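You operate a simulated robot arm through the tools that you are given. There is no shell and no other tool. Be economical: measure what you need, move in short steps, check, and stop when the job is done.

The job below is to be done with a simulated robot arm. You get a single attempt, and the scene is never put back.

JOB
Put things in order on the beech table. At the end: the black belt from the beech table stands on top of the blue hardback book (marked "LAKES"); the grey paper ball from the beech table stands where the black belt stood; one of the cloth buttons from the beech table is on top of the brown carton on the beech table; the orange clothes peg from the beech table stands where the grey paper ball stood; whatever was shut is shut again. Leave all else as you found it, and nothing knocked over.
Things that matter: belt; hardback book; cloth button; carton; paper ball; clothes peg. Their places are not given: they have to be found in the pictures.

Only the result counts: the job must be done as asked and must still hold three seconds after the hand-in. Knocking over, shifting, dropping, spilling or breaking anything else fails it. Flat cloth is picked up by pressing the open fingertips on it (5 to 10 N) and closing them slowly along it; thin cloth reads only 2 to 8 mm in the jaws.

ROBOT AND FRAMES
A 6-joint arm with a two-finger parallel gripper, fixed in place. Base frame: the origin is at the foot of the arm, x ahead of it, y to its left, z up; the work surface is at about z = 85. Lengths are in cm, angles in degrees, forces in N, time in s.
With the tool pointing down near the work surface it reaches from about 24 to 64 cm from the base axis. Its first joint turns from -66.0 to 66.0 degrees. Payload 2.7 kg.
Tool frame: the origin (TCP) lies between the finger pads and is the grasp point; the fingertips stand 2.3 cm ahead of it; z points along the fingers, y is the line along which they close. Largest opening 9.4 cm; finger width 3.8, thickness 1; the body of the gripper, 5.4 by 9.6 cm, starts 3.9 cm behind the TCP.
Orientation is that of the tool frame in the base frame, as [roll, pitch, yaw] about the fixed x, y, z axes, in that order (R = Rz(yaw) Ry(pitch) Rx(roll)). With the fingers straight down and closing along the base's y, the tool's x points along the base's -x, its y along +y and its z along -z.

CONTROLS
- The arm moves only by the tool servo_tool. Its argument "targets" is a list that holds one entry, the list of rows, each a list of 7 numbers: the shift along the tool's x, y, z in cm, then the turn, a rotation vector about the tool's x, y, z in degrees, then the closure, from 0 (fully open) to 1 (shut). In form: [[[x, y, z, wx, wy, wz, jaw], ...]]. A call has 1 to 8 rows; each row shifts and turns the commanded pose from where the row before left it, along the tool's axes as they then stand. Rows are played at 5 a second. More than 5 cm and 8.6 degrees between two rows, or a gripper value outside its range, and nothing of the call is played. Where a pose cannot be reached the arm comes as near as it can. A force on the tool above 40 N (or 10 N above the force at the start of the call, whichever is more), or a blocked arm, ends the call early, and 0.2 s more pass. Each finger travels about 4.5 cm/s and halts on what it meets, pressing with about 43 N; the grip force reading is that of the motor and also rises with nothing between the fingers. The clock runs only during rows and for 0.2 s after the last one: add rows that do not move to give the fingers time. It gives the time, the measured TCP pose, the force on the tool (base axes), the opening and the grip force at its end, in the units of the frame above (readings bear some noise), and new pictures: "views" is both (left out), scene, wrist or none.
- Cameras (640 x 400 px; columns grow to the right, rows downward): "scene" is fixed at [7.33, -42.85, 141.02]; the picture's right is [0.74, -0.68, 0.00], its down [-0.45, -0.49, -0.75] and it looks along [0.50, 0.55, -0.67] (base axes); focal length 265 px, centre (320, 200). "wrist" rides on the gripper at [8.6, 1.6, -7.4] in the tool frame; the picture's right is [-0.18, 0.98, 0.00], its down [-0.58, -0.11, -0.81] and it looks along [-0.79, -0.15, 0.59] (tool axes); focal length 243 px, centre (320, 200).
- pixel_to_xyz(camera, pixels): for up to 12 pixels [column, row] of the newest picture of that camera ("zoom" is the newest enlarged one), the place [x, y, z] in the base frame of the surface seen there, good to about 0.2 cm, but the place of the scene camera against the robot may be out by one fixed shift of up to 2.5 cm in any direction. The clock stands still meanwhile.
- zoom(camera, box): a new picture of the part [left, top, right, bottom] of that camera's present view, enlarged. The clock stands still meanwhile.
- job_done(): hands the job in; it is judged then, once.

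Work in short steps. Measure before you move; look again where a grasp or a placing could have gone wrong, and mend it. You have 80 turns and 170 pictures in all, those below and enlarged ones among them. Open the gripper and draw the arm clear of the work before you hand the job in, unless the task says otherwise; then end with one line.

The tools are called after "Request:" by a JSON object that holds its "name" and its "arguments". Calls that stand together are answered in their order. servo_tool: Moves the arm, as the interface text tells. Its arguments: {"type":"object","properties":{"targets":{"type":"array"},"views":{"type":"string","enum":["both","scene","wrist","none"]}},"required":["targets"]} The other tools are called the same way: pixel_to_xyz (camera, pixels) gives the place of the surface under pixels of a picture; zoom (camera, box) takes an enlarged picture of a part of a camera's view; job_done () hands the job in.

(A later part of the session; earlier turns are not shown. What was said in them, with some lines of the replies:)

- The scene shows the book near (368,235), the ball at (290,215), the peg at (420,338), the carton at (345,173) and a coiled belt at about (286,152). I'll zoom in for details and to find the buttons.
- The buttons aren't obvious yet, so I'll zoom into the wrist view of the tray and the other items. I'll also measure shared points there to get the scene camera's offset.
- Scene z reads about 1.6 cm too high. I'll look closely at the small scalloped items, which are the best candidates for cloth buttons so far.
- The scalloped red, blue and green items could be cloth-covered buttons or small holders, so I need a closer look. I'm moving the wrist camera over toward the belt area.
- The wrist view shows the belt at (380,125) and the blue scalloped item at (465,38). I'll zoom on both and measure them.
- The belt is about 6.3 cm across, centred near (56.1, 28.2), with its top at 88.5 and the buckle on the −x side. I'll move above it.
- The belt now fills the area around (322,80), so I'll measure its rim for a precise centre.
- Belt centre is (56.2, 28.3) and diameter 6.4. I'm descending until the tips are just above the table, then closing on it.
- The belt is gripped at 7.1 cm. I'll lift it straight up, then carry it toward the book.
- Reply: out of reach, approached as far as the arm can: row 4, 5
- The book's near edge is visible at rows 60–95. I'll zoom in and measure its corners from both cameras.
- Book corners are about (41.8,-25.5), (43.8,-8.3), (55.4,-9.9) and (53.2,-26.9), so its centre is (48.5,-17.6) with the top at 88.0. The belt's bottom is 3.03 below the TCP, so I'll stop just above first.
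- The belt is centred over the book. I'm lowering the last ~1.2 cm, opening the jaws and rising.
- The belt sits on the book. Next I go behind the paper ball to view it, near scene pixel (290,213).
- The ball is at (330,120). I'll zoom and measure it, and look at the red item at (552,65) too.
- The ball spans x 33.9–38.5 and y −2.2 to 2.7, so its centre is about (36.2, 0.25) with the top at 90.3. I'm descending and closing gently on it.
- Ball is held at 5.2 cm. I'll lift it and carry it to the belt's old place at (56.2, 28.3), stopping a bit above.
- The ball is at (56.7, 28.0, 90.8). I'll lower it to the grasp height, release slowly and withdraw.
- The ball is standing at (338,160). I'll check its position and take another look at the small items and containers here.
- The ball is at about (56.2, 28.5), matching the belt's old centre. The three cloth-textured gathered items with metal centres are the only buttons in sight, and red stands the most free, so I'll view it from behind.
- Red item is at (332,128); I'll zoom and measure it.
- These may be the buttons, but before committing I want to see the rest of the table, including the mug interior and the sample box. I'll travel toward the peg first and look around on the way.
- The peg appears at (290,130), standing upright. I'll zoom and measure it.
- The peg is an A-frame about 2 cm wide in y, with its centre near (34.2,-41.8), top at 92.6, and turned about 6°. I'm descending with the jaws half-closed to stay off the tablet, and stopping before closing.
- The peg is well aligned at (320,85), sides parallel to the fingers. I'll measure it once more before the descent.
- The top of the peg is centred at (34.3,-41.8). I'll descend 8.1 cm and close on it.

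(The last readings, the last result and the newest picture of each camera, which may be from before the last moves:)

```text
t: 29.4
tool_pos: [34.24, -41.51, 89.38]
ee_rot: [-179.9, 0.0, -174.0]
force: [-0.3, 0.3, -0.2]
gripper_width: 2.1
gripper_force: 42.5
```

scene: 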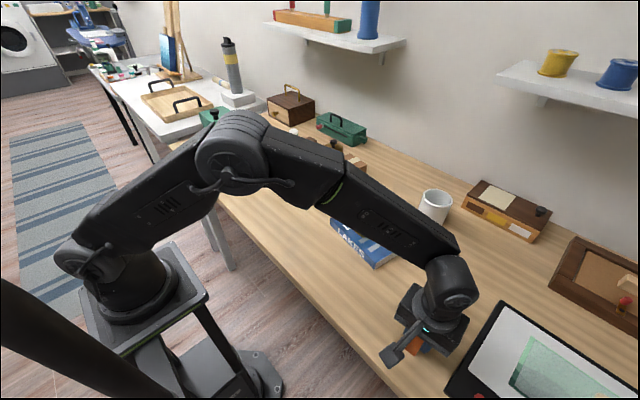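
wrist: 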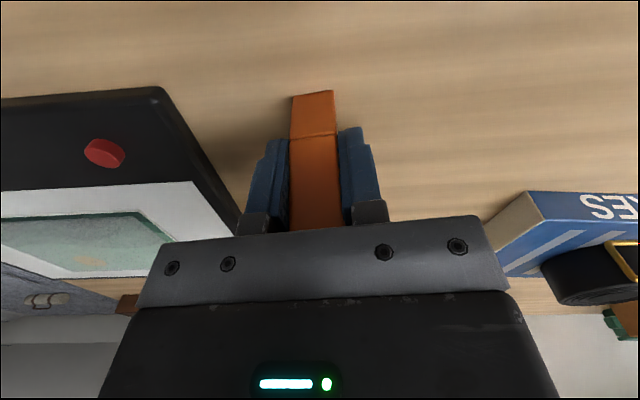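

Peg is held at 2.1 cm. I'll lift it, turn back 6° and carry it to the ball's old place at (36.2, 0.25).

Request:
{"name": "servo_tool", "arguments": {"targets": [[[0, 0, -3, 0, 0, 0, 0.85], [0, 0, -4, 0, 0, 0, 0.85], [0, 0, -3, 0, 0, 6, 0.85], [-0.3, 4.7, 0, 0, 0, 0, 0.85], [-0.3, 4.7, 0, 0, 0, 0, 0.85], [-0.3, 4.7, 0, 0, 0, 0, 0.85], [-0.3, 4.7, 0, 0, 0, 0, 0.85], [-0.3, 4.7, 0, 0, 0, 0, 0.85]]], "views": "none"}}

Request:
{"name": "servo_tool", "arguments": {"targets": [[[-0.2, 4.6, 0, 0, 0, 0, 0.85], [-0.1, 4.6, 0, 0, 0, 0, 0.85], [0, 4.6, 0, 0, 0, 0, 0.85], [0, 4.4, 0, 0, 0, 0, 0.85], [0, 0, 4, 0, 0, 0, 0.85], [0, 0, 3, 0, 0, 0, 0.85], [0, 0, 0, 0, 0, 0, 0.85]]]}}

```text
t: 31.2
tool_pos: [35.68, -18.05, 98.98]
ee_rot: [179.9, -0.1, 179.9]
force: [0.6, 0.4, 0.2]
gripper_width: 2.08
gripper_force: 42.8
```

```text
t: 32.8
tool_pos: [36.02, -0.21, 92.3]
ee_rot: [179.9, 0.0, -180.0]
force: [0.3, 0.7, 0.4]
gripper_width: 2.1
gripper_force: 42.7
```

scene: 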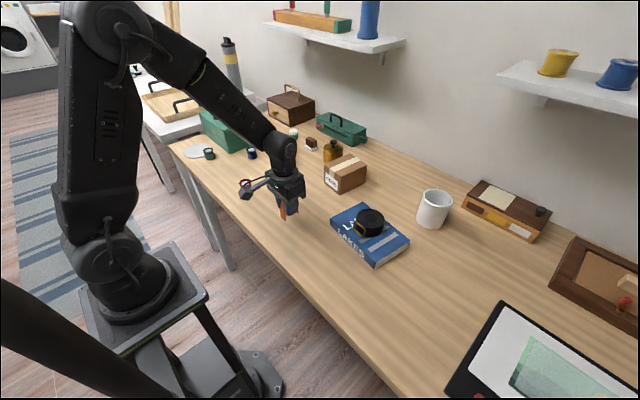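
wrist: 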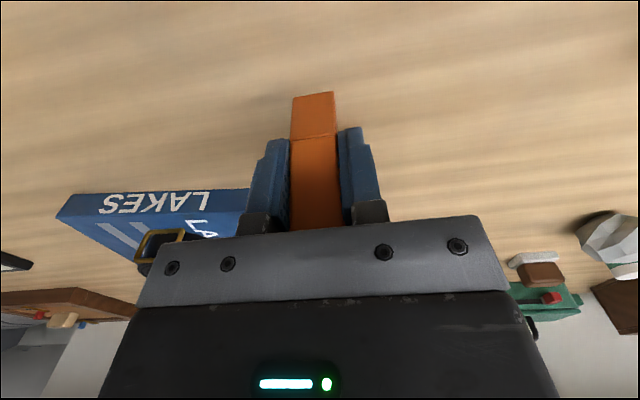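

The peg is above the spot at (36.0,-0.2,92.3). I'll lower it to grasp height 89.4, release gently and back off upward.

Request:
{"name": "servo_tool", "arguments": {"targets": [[[-0.1, 0.35, 1.5, 0, 0, 0, 0.85], [0, 0, 1.4, 0, 0, 0, 0.85], [0, 0, 0, 0, 0, 0, 0.85], [0, 0, 0, 0, 0, 0, 0.76], [0, 0, 0, 0, 0, 0, 0.7], [0, 0, 0, 0, 0, 0, 0.6], [0, 0, 0, 0, 0, 0, 0.4], [0, 0, 0, 0, 0, 0, 0.3]]], "views": "none"}}

Request:
{"name": "servo_tool", "arguments": {"targets": [[[0, 0, -3, 0, 0, 0, 0.3], [0, 0, -4, 0, 0, 0, 0.2], [0, 0, -4, 0, 0, 0, 0], [0, 0, -4, 0, 0, 0, 0], [0, 0, -3, 0, 0, 0, 0], [0, 0, 0, 0, 0, 0, 0]]]}}

```text
t: 34.6
tool_pos: [35.98, 0.15, 89.24]
ee_rot: [-179.9, 0.0, -180.0]
force: [-0.1, 0.3, -1.0]
gripper_width: 6.59
gripper_force: 0.1
```

```text
t: 36.0
tool_pos: [36.15, 0.35, 106.83]
ee_rot: [179.9, -0.1, 179.9]
force: [0.1, 1.6, 0.4]
gripper_width: 9.39
gripper_force: 0.0
```

scene: 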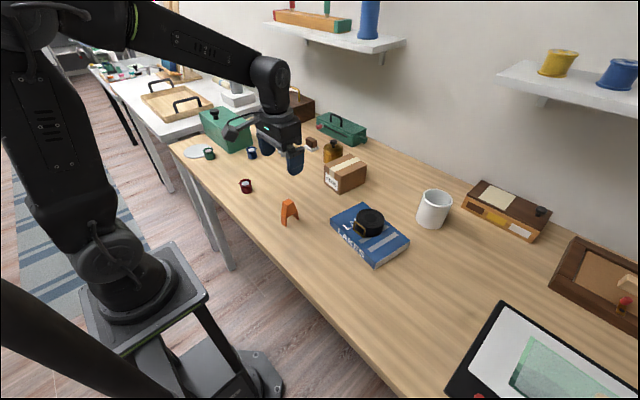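
wrist: 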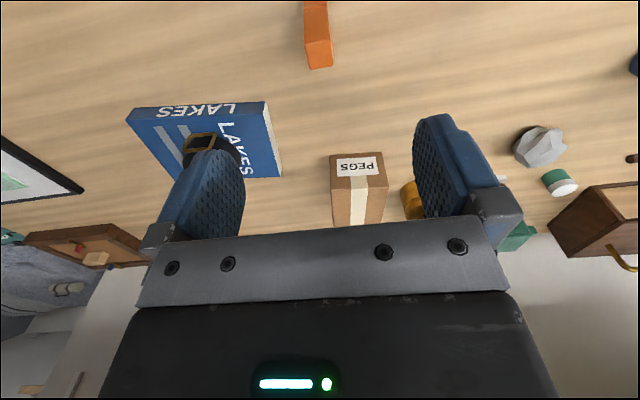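

The peg is standing. Next I check the mug interior and sample box from above to settle where the cloth buttons are.

Request:
{"name": "servo_tool", "arguments": {"targets": [[[-3, -3.6, -0.8, 0, 0, 0, 0], [-3, -3.6, -0.8, 0, 0, 0, 0], [-3, -3.6, -0.8, 0, 0, 0, 0], [-3, -3.6, -0.8, 0, 0, 0, 0], [-3, -3.6, -0.8, 0, 0, 0, 0], [-2, -3.6, 0, 0, 0, 0, 0], [0, -3, 0, 0, 0, 0, 0], [0, 0, 0, 0, 0, 0, 0]]]}}

```text
t: 37.8
tool_pos: [53.06, -23.98, 111.46]
ee_rot: [-180.0, 0.0, 180.0]
force: [-0.5, 0.2, -0.2]
gripper_width: 9.41
gripper_force: 0.1
```

scene: 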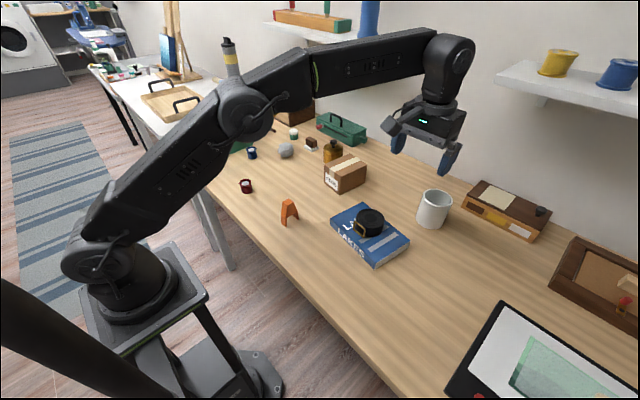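
wrist: 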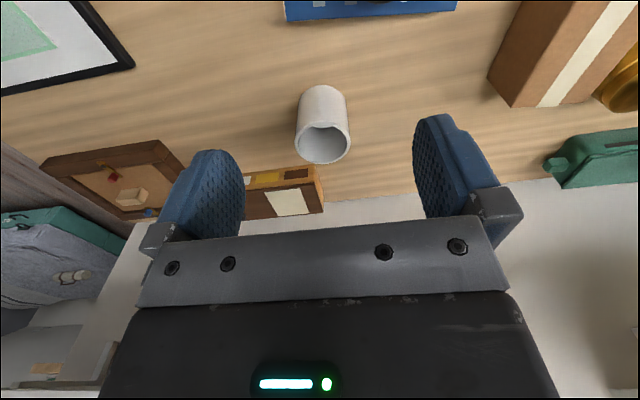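

I'll zoom on the mug, the carton and brass jar, the shelf, and the red item again from the scene camera.

Request:
{"name": "zoom", "arguments": {"camera": "wrist", "box": [230, 70, 370, 220]}}

Request:
{"name": "zoom", "arguments": {"camera": "scene", "box": [230, 80, 370, 200]}}

Request:
{"name": "zoom", "arguments": {"camera": "scene", "box": [80, 50, 260, 165]}}

```text
2.67 times, centred on (300, 145) of wrist
```

zoom: 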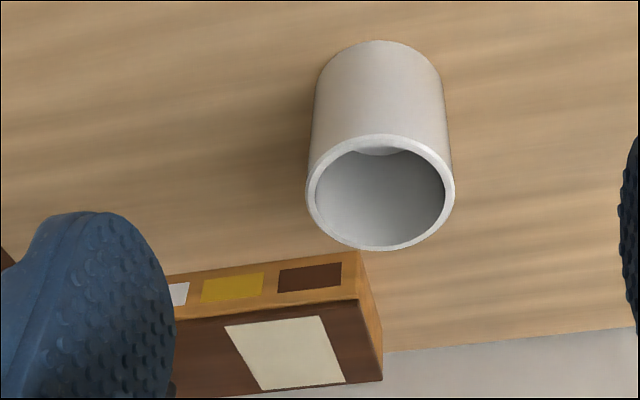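

```text
3.33 times, centred on (300, 140) of scene
```

zoom: 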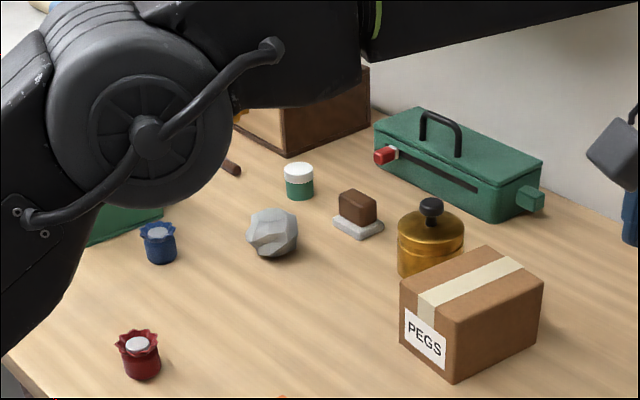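

```text
3.48 times, centred on (170, 108) of scene
```

zoom: 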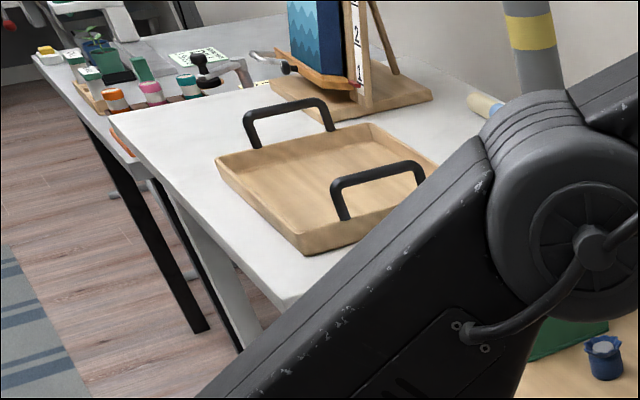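

The mug is empty. I'll check which of the closed containers are even within the arm's 64 cm reach, and measure the carton top at the same time.

Request:
{"name": "pixel_to_xyz", "arguments": {"camera": "scene", "pixels": [[332, 142], [333, 150], [505, 200], [541, 210], [330, 170], [347, 162], [365, 170], [346, 178], [350, 157], [340, 130], [326, 172], [343, 183]]}}

Request:
{"name": "zoom", "arguments": {"camera": "scene", "box": [310, 140, 380, 200]}}

```text
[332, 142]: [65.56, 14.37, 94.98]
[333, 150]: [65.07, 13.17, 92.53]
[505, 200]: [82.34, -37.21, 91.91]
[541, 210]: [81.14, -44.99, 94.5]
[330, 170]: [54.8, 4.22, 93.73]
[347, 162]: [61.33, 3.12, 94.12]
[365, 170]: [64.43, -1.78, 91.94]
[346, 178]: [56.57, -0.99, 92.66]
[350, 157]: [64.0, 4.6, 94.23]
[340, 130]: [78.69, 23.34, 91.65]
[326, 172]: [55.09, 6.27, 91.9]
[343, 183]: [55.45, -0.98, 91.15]
```

```text
6.67 times, centred on (345, 170) of scene
```

zoom: 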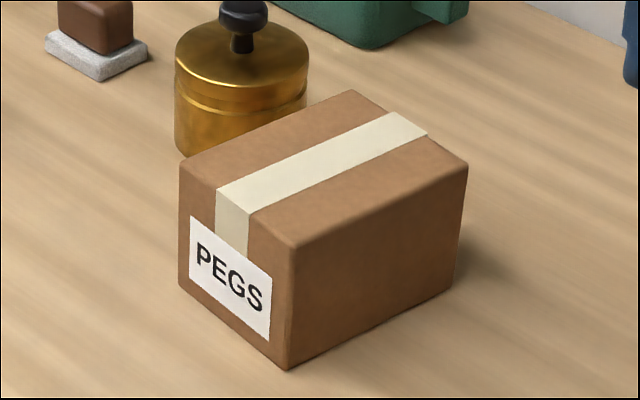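

All the closed containers lie beyond reach: jar at radius 67, sample box about 90, green box and drawer further. The loose gathered cloth items must therefore be the buttons, and I'll go back above the red one.

Request:
{"name": "servo_tool", "arguments": {"targets": [[[1.8, 4.4, 1, 0, 0, 0, 0], [1.8, 4.4, 1, 0, 0, 0, 0], [1.8, 4.4, 1, 0, 0, 0, 0], [1.8, 4.4, 1, 0, 0, 0, 0], [1.8, 4.4, 1, 0, 0, 0, 0], [1.8, 4.4, 1, 0, 0, 0, 0], [1.8, 4.4, 1, 0, 0, 0, 0], [1.8, 4.4, 1, 0, 0, 0, 0]]], "views": "none"}}

Request:
{"name": "servo_tool", "arguments": {"targets": [[[2, 4.4, 1, 0, 0, 0, 0], [2, 4.4, 1, 0, 0, 0, 0], [0, 0, 4, 0, 0, 0, 0], [0, 0, 0, 0, 0, 0, 0]]]}}

```text
t: 39.6
tool_pos: [38.34, 10.89, 103.48]
ee_rot: [-180.0, 0.0, 179.9]
force: [-0.3, -0.8, -0.5]
gripper_width: 9.41
gripper_force: 0.2
```

```text
t: 40.6
tool_pos: [34.66, 19.96, 97.28]
ee_rot: [-180.0, 0.1, -180.0]
force: [0.4, -0.3, -0.8]
gripper_width: 9.37
gripper_force: 0.0
```

scene: 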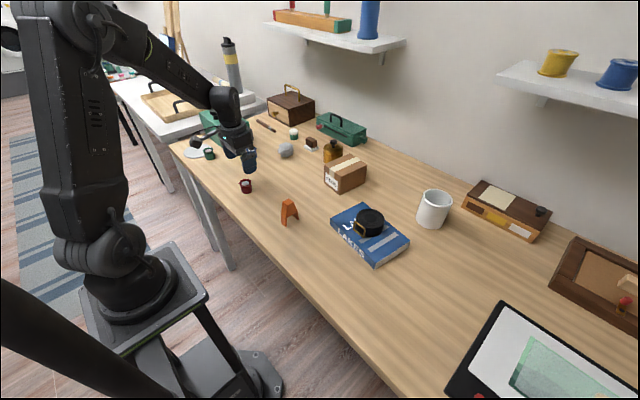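
wrist: 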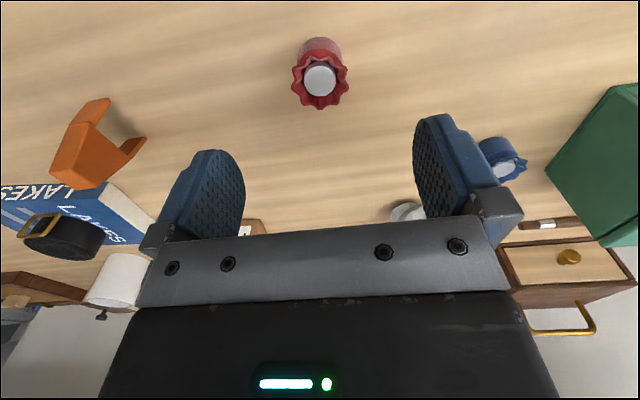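

Request:
{"name": "pixel_to_xyz", "arguments": {"camera": "wrist", "pixels": [[320, 80], [294, 83], [346, 78], [320, 106], [318, 40], [303, 50], [339, 46], [320, 62], [310, 103]]}}

```text
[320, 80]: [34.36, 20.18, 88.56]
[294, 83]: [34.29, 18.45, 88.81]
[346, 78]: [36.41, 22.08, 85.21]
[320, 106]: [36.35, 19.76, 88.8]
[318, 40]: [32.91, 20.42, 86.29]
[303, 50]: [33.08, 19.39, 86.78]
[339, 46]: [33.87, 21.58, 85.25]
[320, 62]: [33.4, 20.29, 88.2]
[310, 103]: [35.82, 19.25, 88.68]
```

The red button is centred at (34.5, 20.15), about 3.6 cm across with its top at 88.8. I'm descending and closing moderately.

Request:
{"name": "servo_tool", "arguments": {"targets": [[[0.15, 0.2, 3.1, 0, 0, 0, 0.1], [0, 0, 3.1, 0, 0, 0, 0.2], [0, 0, 3.15, 0, 0, 0, 0.3], [0, 0, 0, 0, 0, 0, 0.45], [0, 0, 0, 0, 0, 0, 0.55], [0, 0, 0, 0, 0, 0, 0.65], [0, 0, 0, 0, 0, 0, 0.7], [0, 0, 0, 0, 0, 0, 0.7]]]}}

```text
t: 42.4
tool_pos: [34.27, 19.96, 87.89]
ee_rot: [-180.0, 0.1, -180.0]
force: [-0.2, 0.4, -0.1]
gripper_width: 3.22
gripper_force: 43.2
```

scene: 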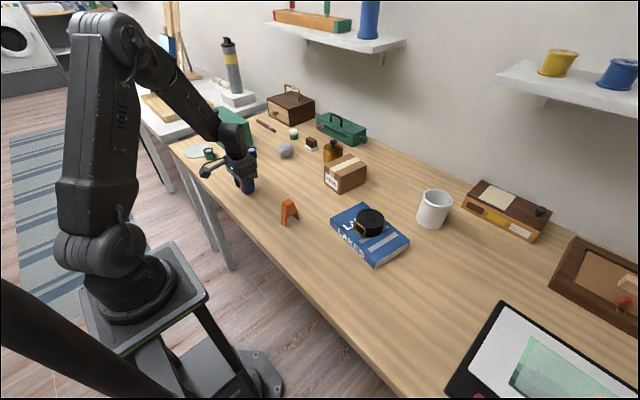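
wrist: 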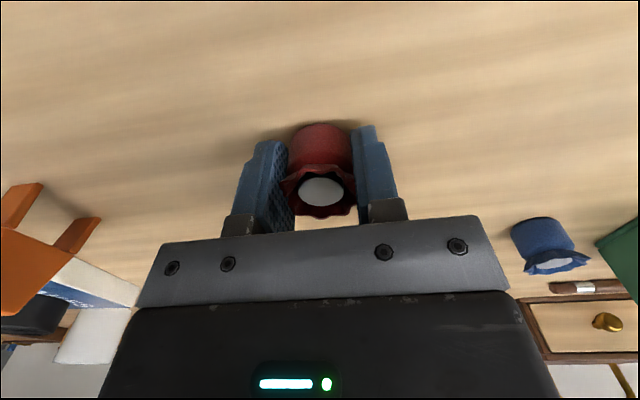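

The button is held at 3.2 cm. I'll lift it high and move behind the carton to measure the carton top.

Request:
{"name": "servo_tool", "arguments": {"targets": [[[0, 0, -3, 0, 0, 0, 0.7], [0, 0, -4.5, 0, 0, 0, 0.7], [0, 0, -4.5, 0, 0, 0, 0.7], [0, 0, -4.5, 0, 0, 0, 0.7], [-3, -4, 0, 0, 0, 0, 0.7], [-3, -4, 0, 0, 0, 0, 0.7], [-3, -4, 0, 0, 0, 0, 0.7], [-3, -4, 0, 0, 0, 0, 0.7]]]}}

```text
t: 44.2
tool_pos: [46.63, 3.57, 104.39]
ee_rot: [179.9, 0.0, -179.9]
force: [0.4, -0.6, 0.3]
gripper_width: 3.22
gripper_force: 42.8
```

scene: 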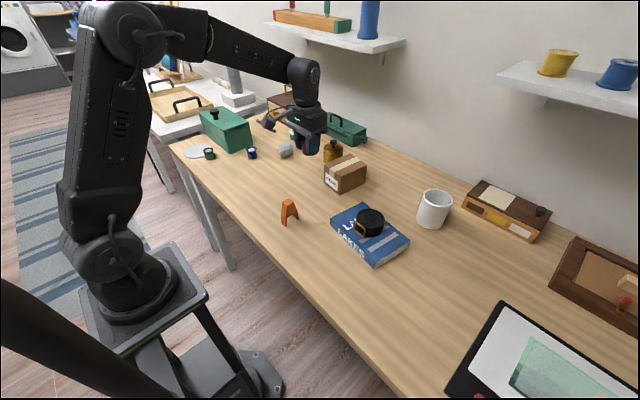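
wrist: 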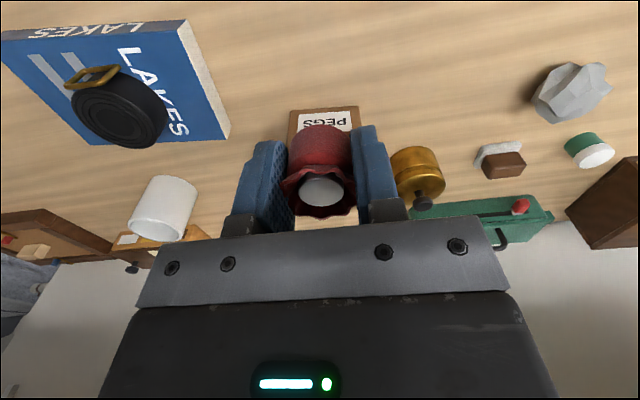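

The carton is hidden behind the button in the wrist view, but the scene view is clear. I'll measure its top corners there, where the offset is about +1.5 in z, and cross-check against the belt on the book.

Request:
{"name": "pixel_to_xyz", "arguments": {"camera": "scene", "pixels": [[326, 165], [341, 175], [365, 165], [349, 155], [345, 165], [343, 165], [347, 166], [370, 212], [369, 221], [356, 215], [383, 215]]}}

Request:
{"name": "pixel_to_xyz", "arguments": {"camera": "wrist", "pixels": [[292, 112], [356, 110], [290, 130], [320, 105], [288, 138], [357, 122]]}}

Request:
{"name": "zoom", "arguments": {"camera": "wrist", "box": [270, 90, 370, 150]}}

```text
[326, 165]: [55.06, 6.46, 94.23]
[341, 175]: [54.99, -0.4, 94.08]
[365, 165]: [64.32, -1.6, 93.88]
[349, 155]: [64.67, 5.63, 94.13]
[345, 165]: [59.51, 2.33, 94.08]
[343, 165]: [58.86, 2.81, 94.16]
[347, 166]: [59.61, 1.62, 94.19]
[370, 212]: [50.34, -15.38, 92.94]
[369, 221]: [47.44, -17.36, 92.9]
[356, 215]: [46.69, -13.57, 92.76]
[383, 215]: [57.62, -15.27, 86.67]
```

```text
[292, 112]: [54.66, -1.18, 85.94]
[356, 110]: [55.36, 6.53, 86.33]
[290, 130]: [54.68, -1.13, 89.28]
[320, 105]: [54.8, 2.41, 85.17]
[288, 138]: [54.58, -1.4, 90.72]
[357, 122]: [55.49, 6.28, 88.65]
```

```text
6.40 times, centred on (320, 120) of wrist
```

zoom: 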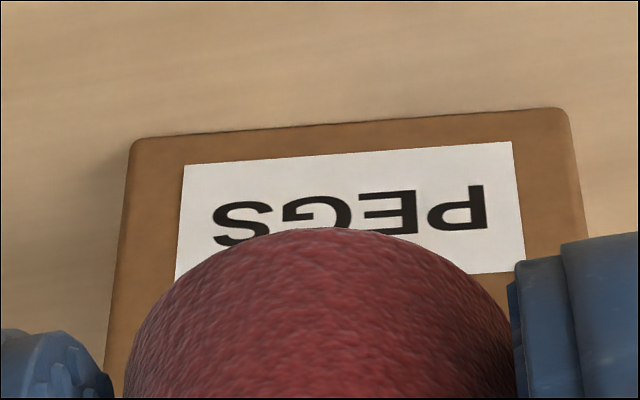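

The carton top spans x 55–65 and y −1.3 to 6.4 at z ≈ 92.6. I'll place the button at (59.3, 2.4) with a TCP z of about 95.5, stopping 1 cm above first.

Request:
{"name": "servo_tool", "arguments": {"targets": [[[-4.2, -0.4, 0, 0, 0, 0, 0.7], [-4.2, -0.4, 0, 0, 0, 0, 0.7], [-4.2, -0.35, 2, 0, 0, 0, 0.7], [0, 0, 3, 0, 0, 0, 0.7], [0, 0, 2.6, 0, 0, 0, 0.7], [0, 0, 0, 0, 0, 0, 0.7]]]}}

```text
t: 45.6
tool_pos: [58.86, 2.98, 96.85]
ee_rot: [179.9, -0.1, -180.0]
force: [-0.1, -0.4, -0.5]
gripper_width: 3.21
gripper_force: 42.5
```

scene: 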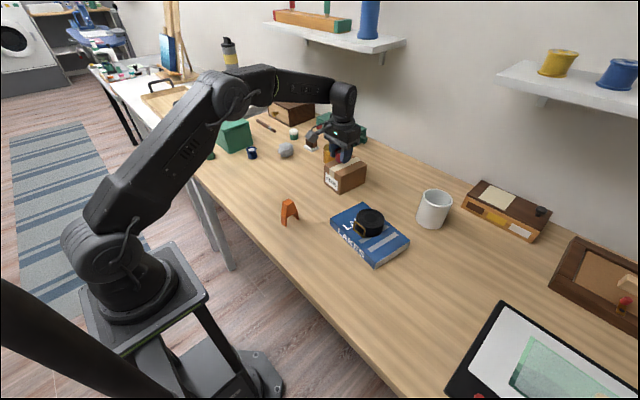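
wrist: 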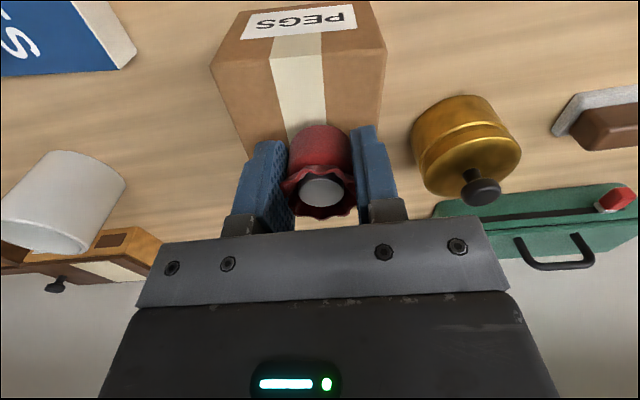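

Button is over the carton, slightly to one side of the tape. I'll shift −0.5 in y, lower to 95.5, release and rise.

Request:
{"name": "servo_tool", "arguments": {"targets": [[[0, -0.5, 0.7, 0, 0, 0, 0.7], [0, 0, 0.6, 0, 0, 0, 0.7], [0, 0, 0, 0, 0, 0, 0.7]]], "views": "wrist"}}

```text
t: 46.4
tool_pos: [59.1, 2.36, 95.47]
ee_rot: [-180.0, 0.0, 180.0]
force: [0.2, -0.7, -0.3]
gripper_width: 3.24
gripper_force: 43.0
```

wrist: 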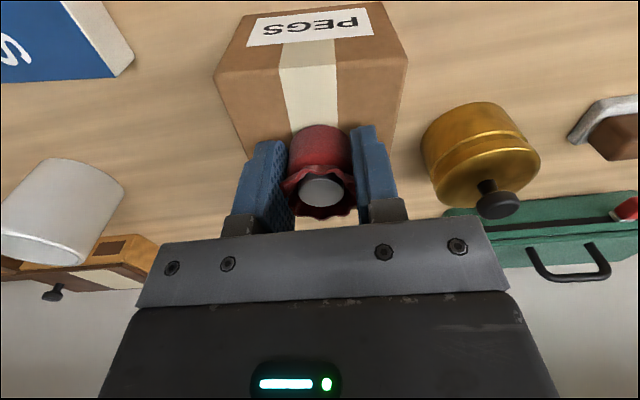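

The button is at or within a millimetre or two of the top. I'm opening partway, rising and backing off.

Request:
{"name": "servo_tool", "arguments": {"targets": [[[0, 0, 0.1, 0, 0, 0, 0.7], [0, 0, 0, 0, 0, 0, 0.6], [0, 0, 0, 0, 0, 0, 0.4], [0, 0, 0, 0, 0, 0, 0.3], [0, 0, -2.5, 0, 0, 0, 0.3], [0, 0, -4, 0, 0, 0, 0.3], [4, 0, -2, 0, 0, 0, 0.2], [4, 0, -2, 0, 0, 0, 0]]], "views": "none"}}

Request:
{"name": "servo_tool", "arguments": {"targets": [[[4, 0, -2, 0, 0, 0, 0], [4, 0, -2, 0, 0, 0, 0], [4, 0, -2, 0, 0, 0, 0], [0, 0, 0, 0, 0, 0, 0]]]}}

```text
t: 48.2
tool_pos: [50.88, 2.39, 106.03]
ee_rot: [-180.0, 0.0, -180.0]
force: [0.0, 0.2, 0.3]
gripper_width: 9.41
gripper_force: 0.1
```

```text
t: 49.2
tool_pos: [38.9, 2.46, 112.14]
ee_rot: [-180.0, 0.0, -180.0]
force: [0.6, -0.5, 0.0]
gripper_width: 9.42
gripper_force: 0.2
```

scene: 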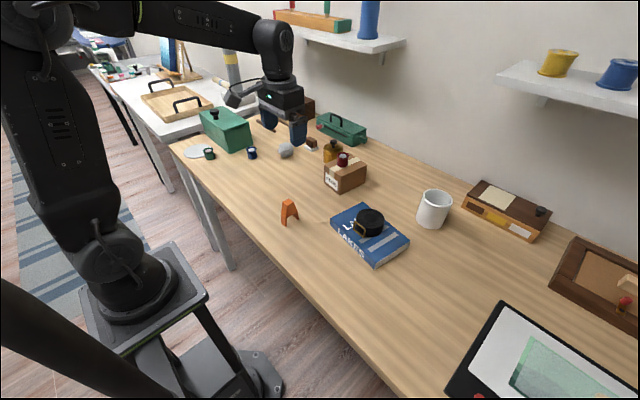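
wrist: 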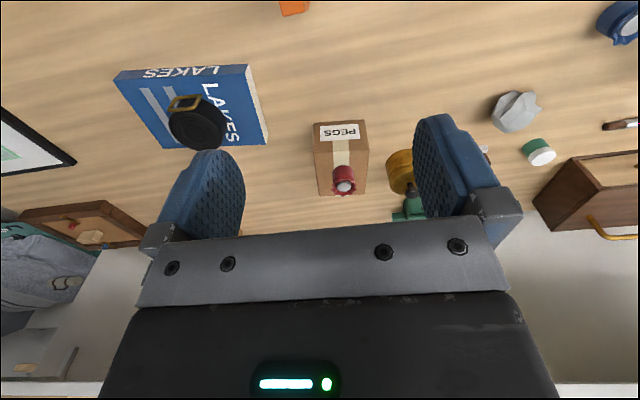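

The scene shows the red button on the carton at (343,160), the belt on the book, the ball at the belt's old place and the peg at the ball's. One last zoom to confirm they're stable.

Request:
{"name": "zoom", "arguments": {"camera": "scene", "box": [260, 130, 420, 270]}}

```text
2.86 times, centred on (340, 200) of scene
```

zoom: 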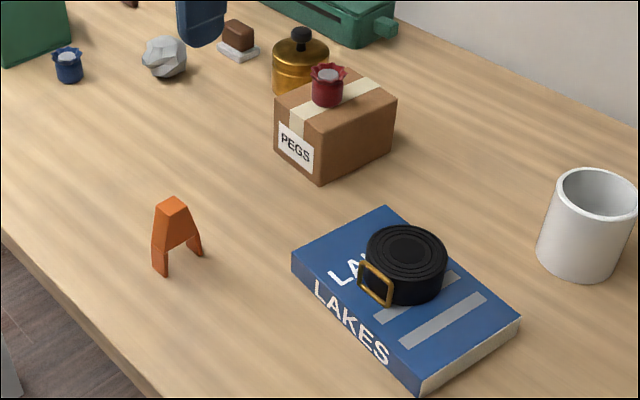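

Everything placed looks stable. Before handing in, I'll check whether the big green box on the left could be within reach and hold other buttons.

Request:
{"name": "pixel_to_xyz", "arguments": {"camera": "scene", "pixels": [[214, 115], [201, 112], [245, 122], [230, 130], [222, 150], [253, 143], [277, 105], [290, 105], [320, 125]]}}

Request:
{"name": "zoom", "arguments": {"camera": "scene", "box": [180, 85, 270, 165]}}

```text
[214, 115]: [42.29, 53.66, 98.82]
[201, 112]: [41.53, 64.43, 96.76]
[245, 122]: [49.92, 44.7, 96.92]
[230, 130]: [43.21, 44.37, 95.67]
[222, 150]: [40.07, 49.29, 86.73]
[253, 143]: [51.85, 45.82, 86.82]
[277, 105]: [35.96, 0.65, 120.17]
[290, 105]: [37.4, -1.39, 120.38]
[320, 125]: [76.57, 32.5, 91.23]
```

```text
5.00 times, centred on (225, 125) of scene
```

zoom: 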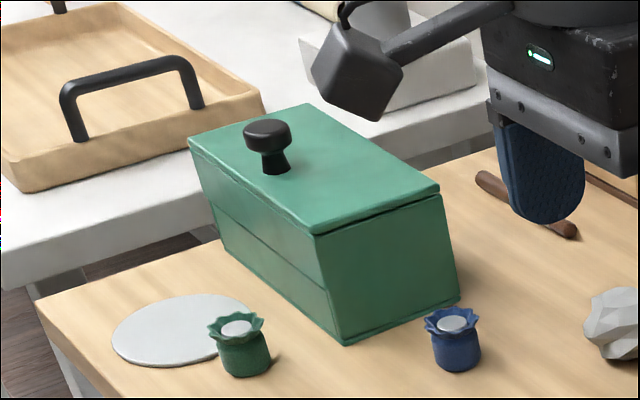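

That box's knob is also beyond reach, at about 68 cm, so the loose cloth buttons are the ones meant. The arm is clear, the gripper is open and everything is placed, so I'm handing in.

Request:
{"name": "job_done", "arguments": {}}

```text
The job is handed in.
```

I handed the job in with all four placements made, but the button choice was a judgement: the belt is on the blue "LAKES" book, the paper ball is where the belt was, the peg is where the ball was, and on the carton is the red gathered-cloth piece, taken as a cloth button because it is one of three alike and I opened none of the shut containers, which measured beyond straight-down reach.
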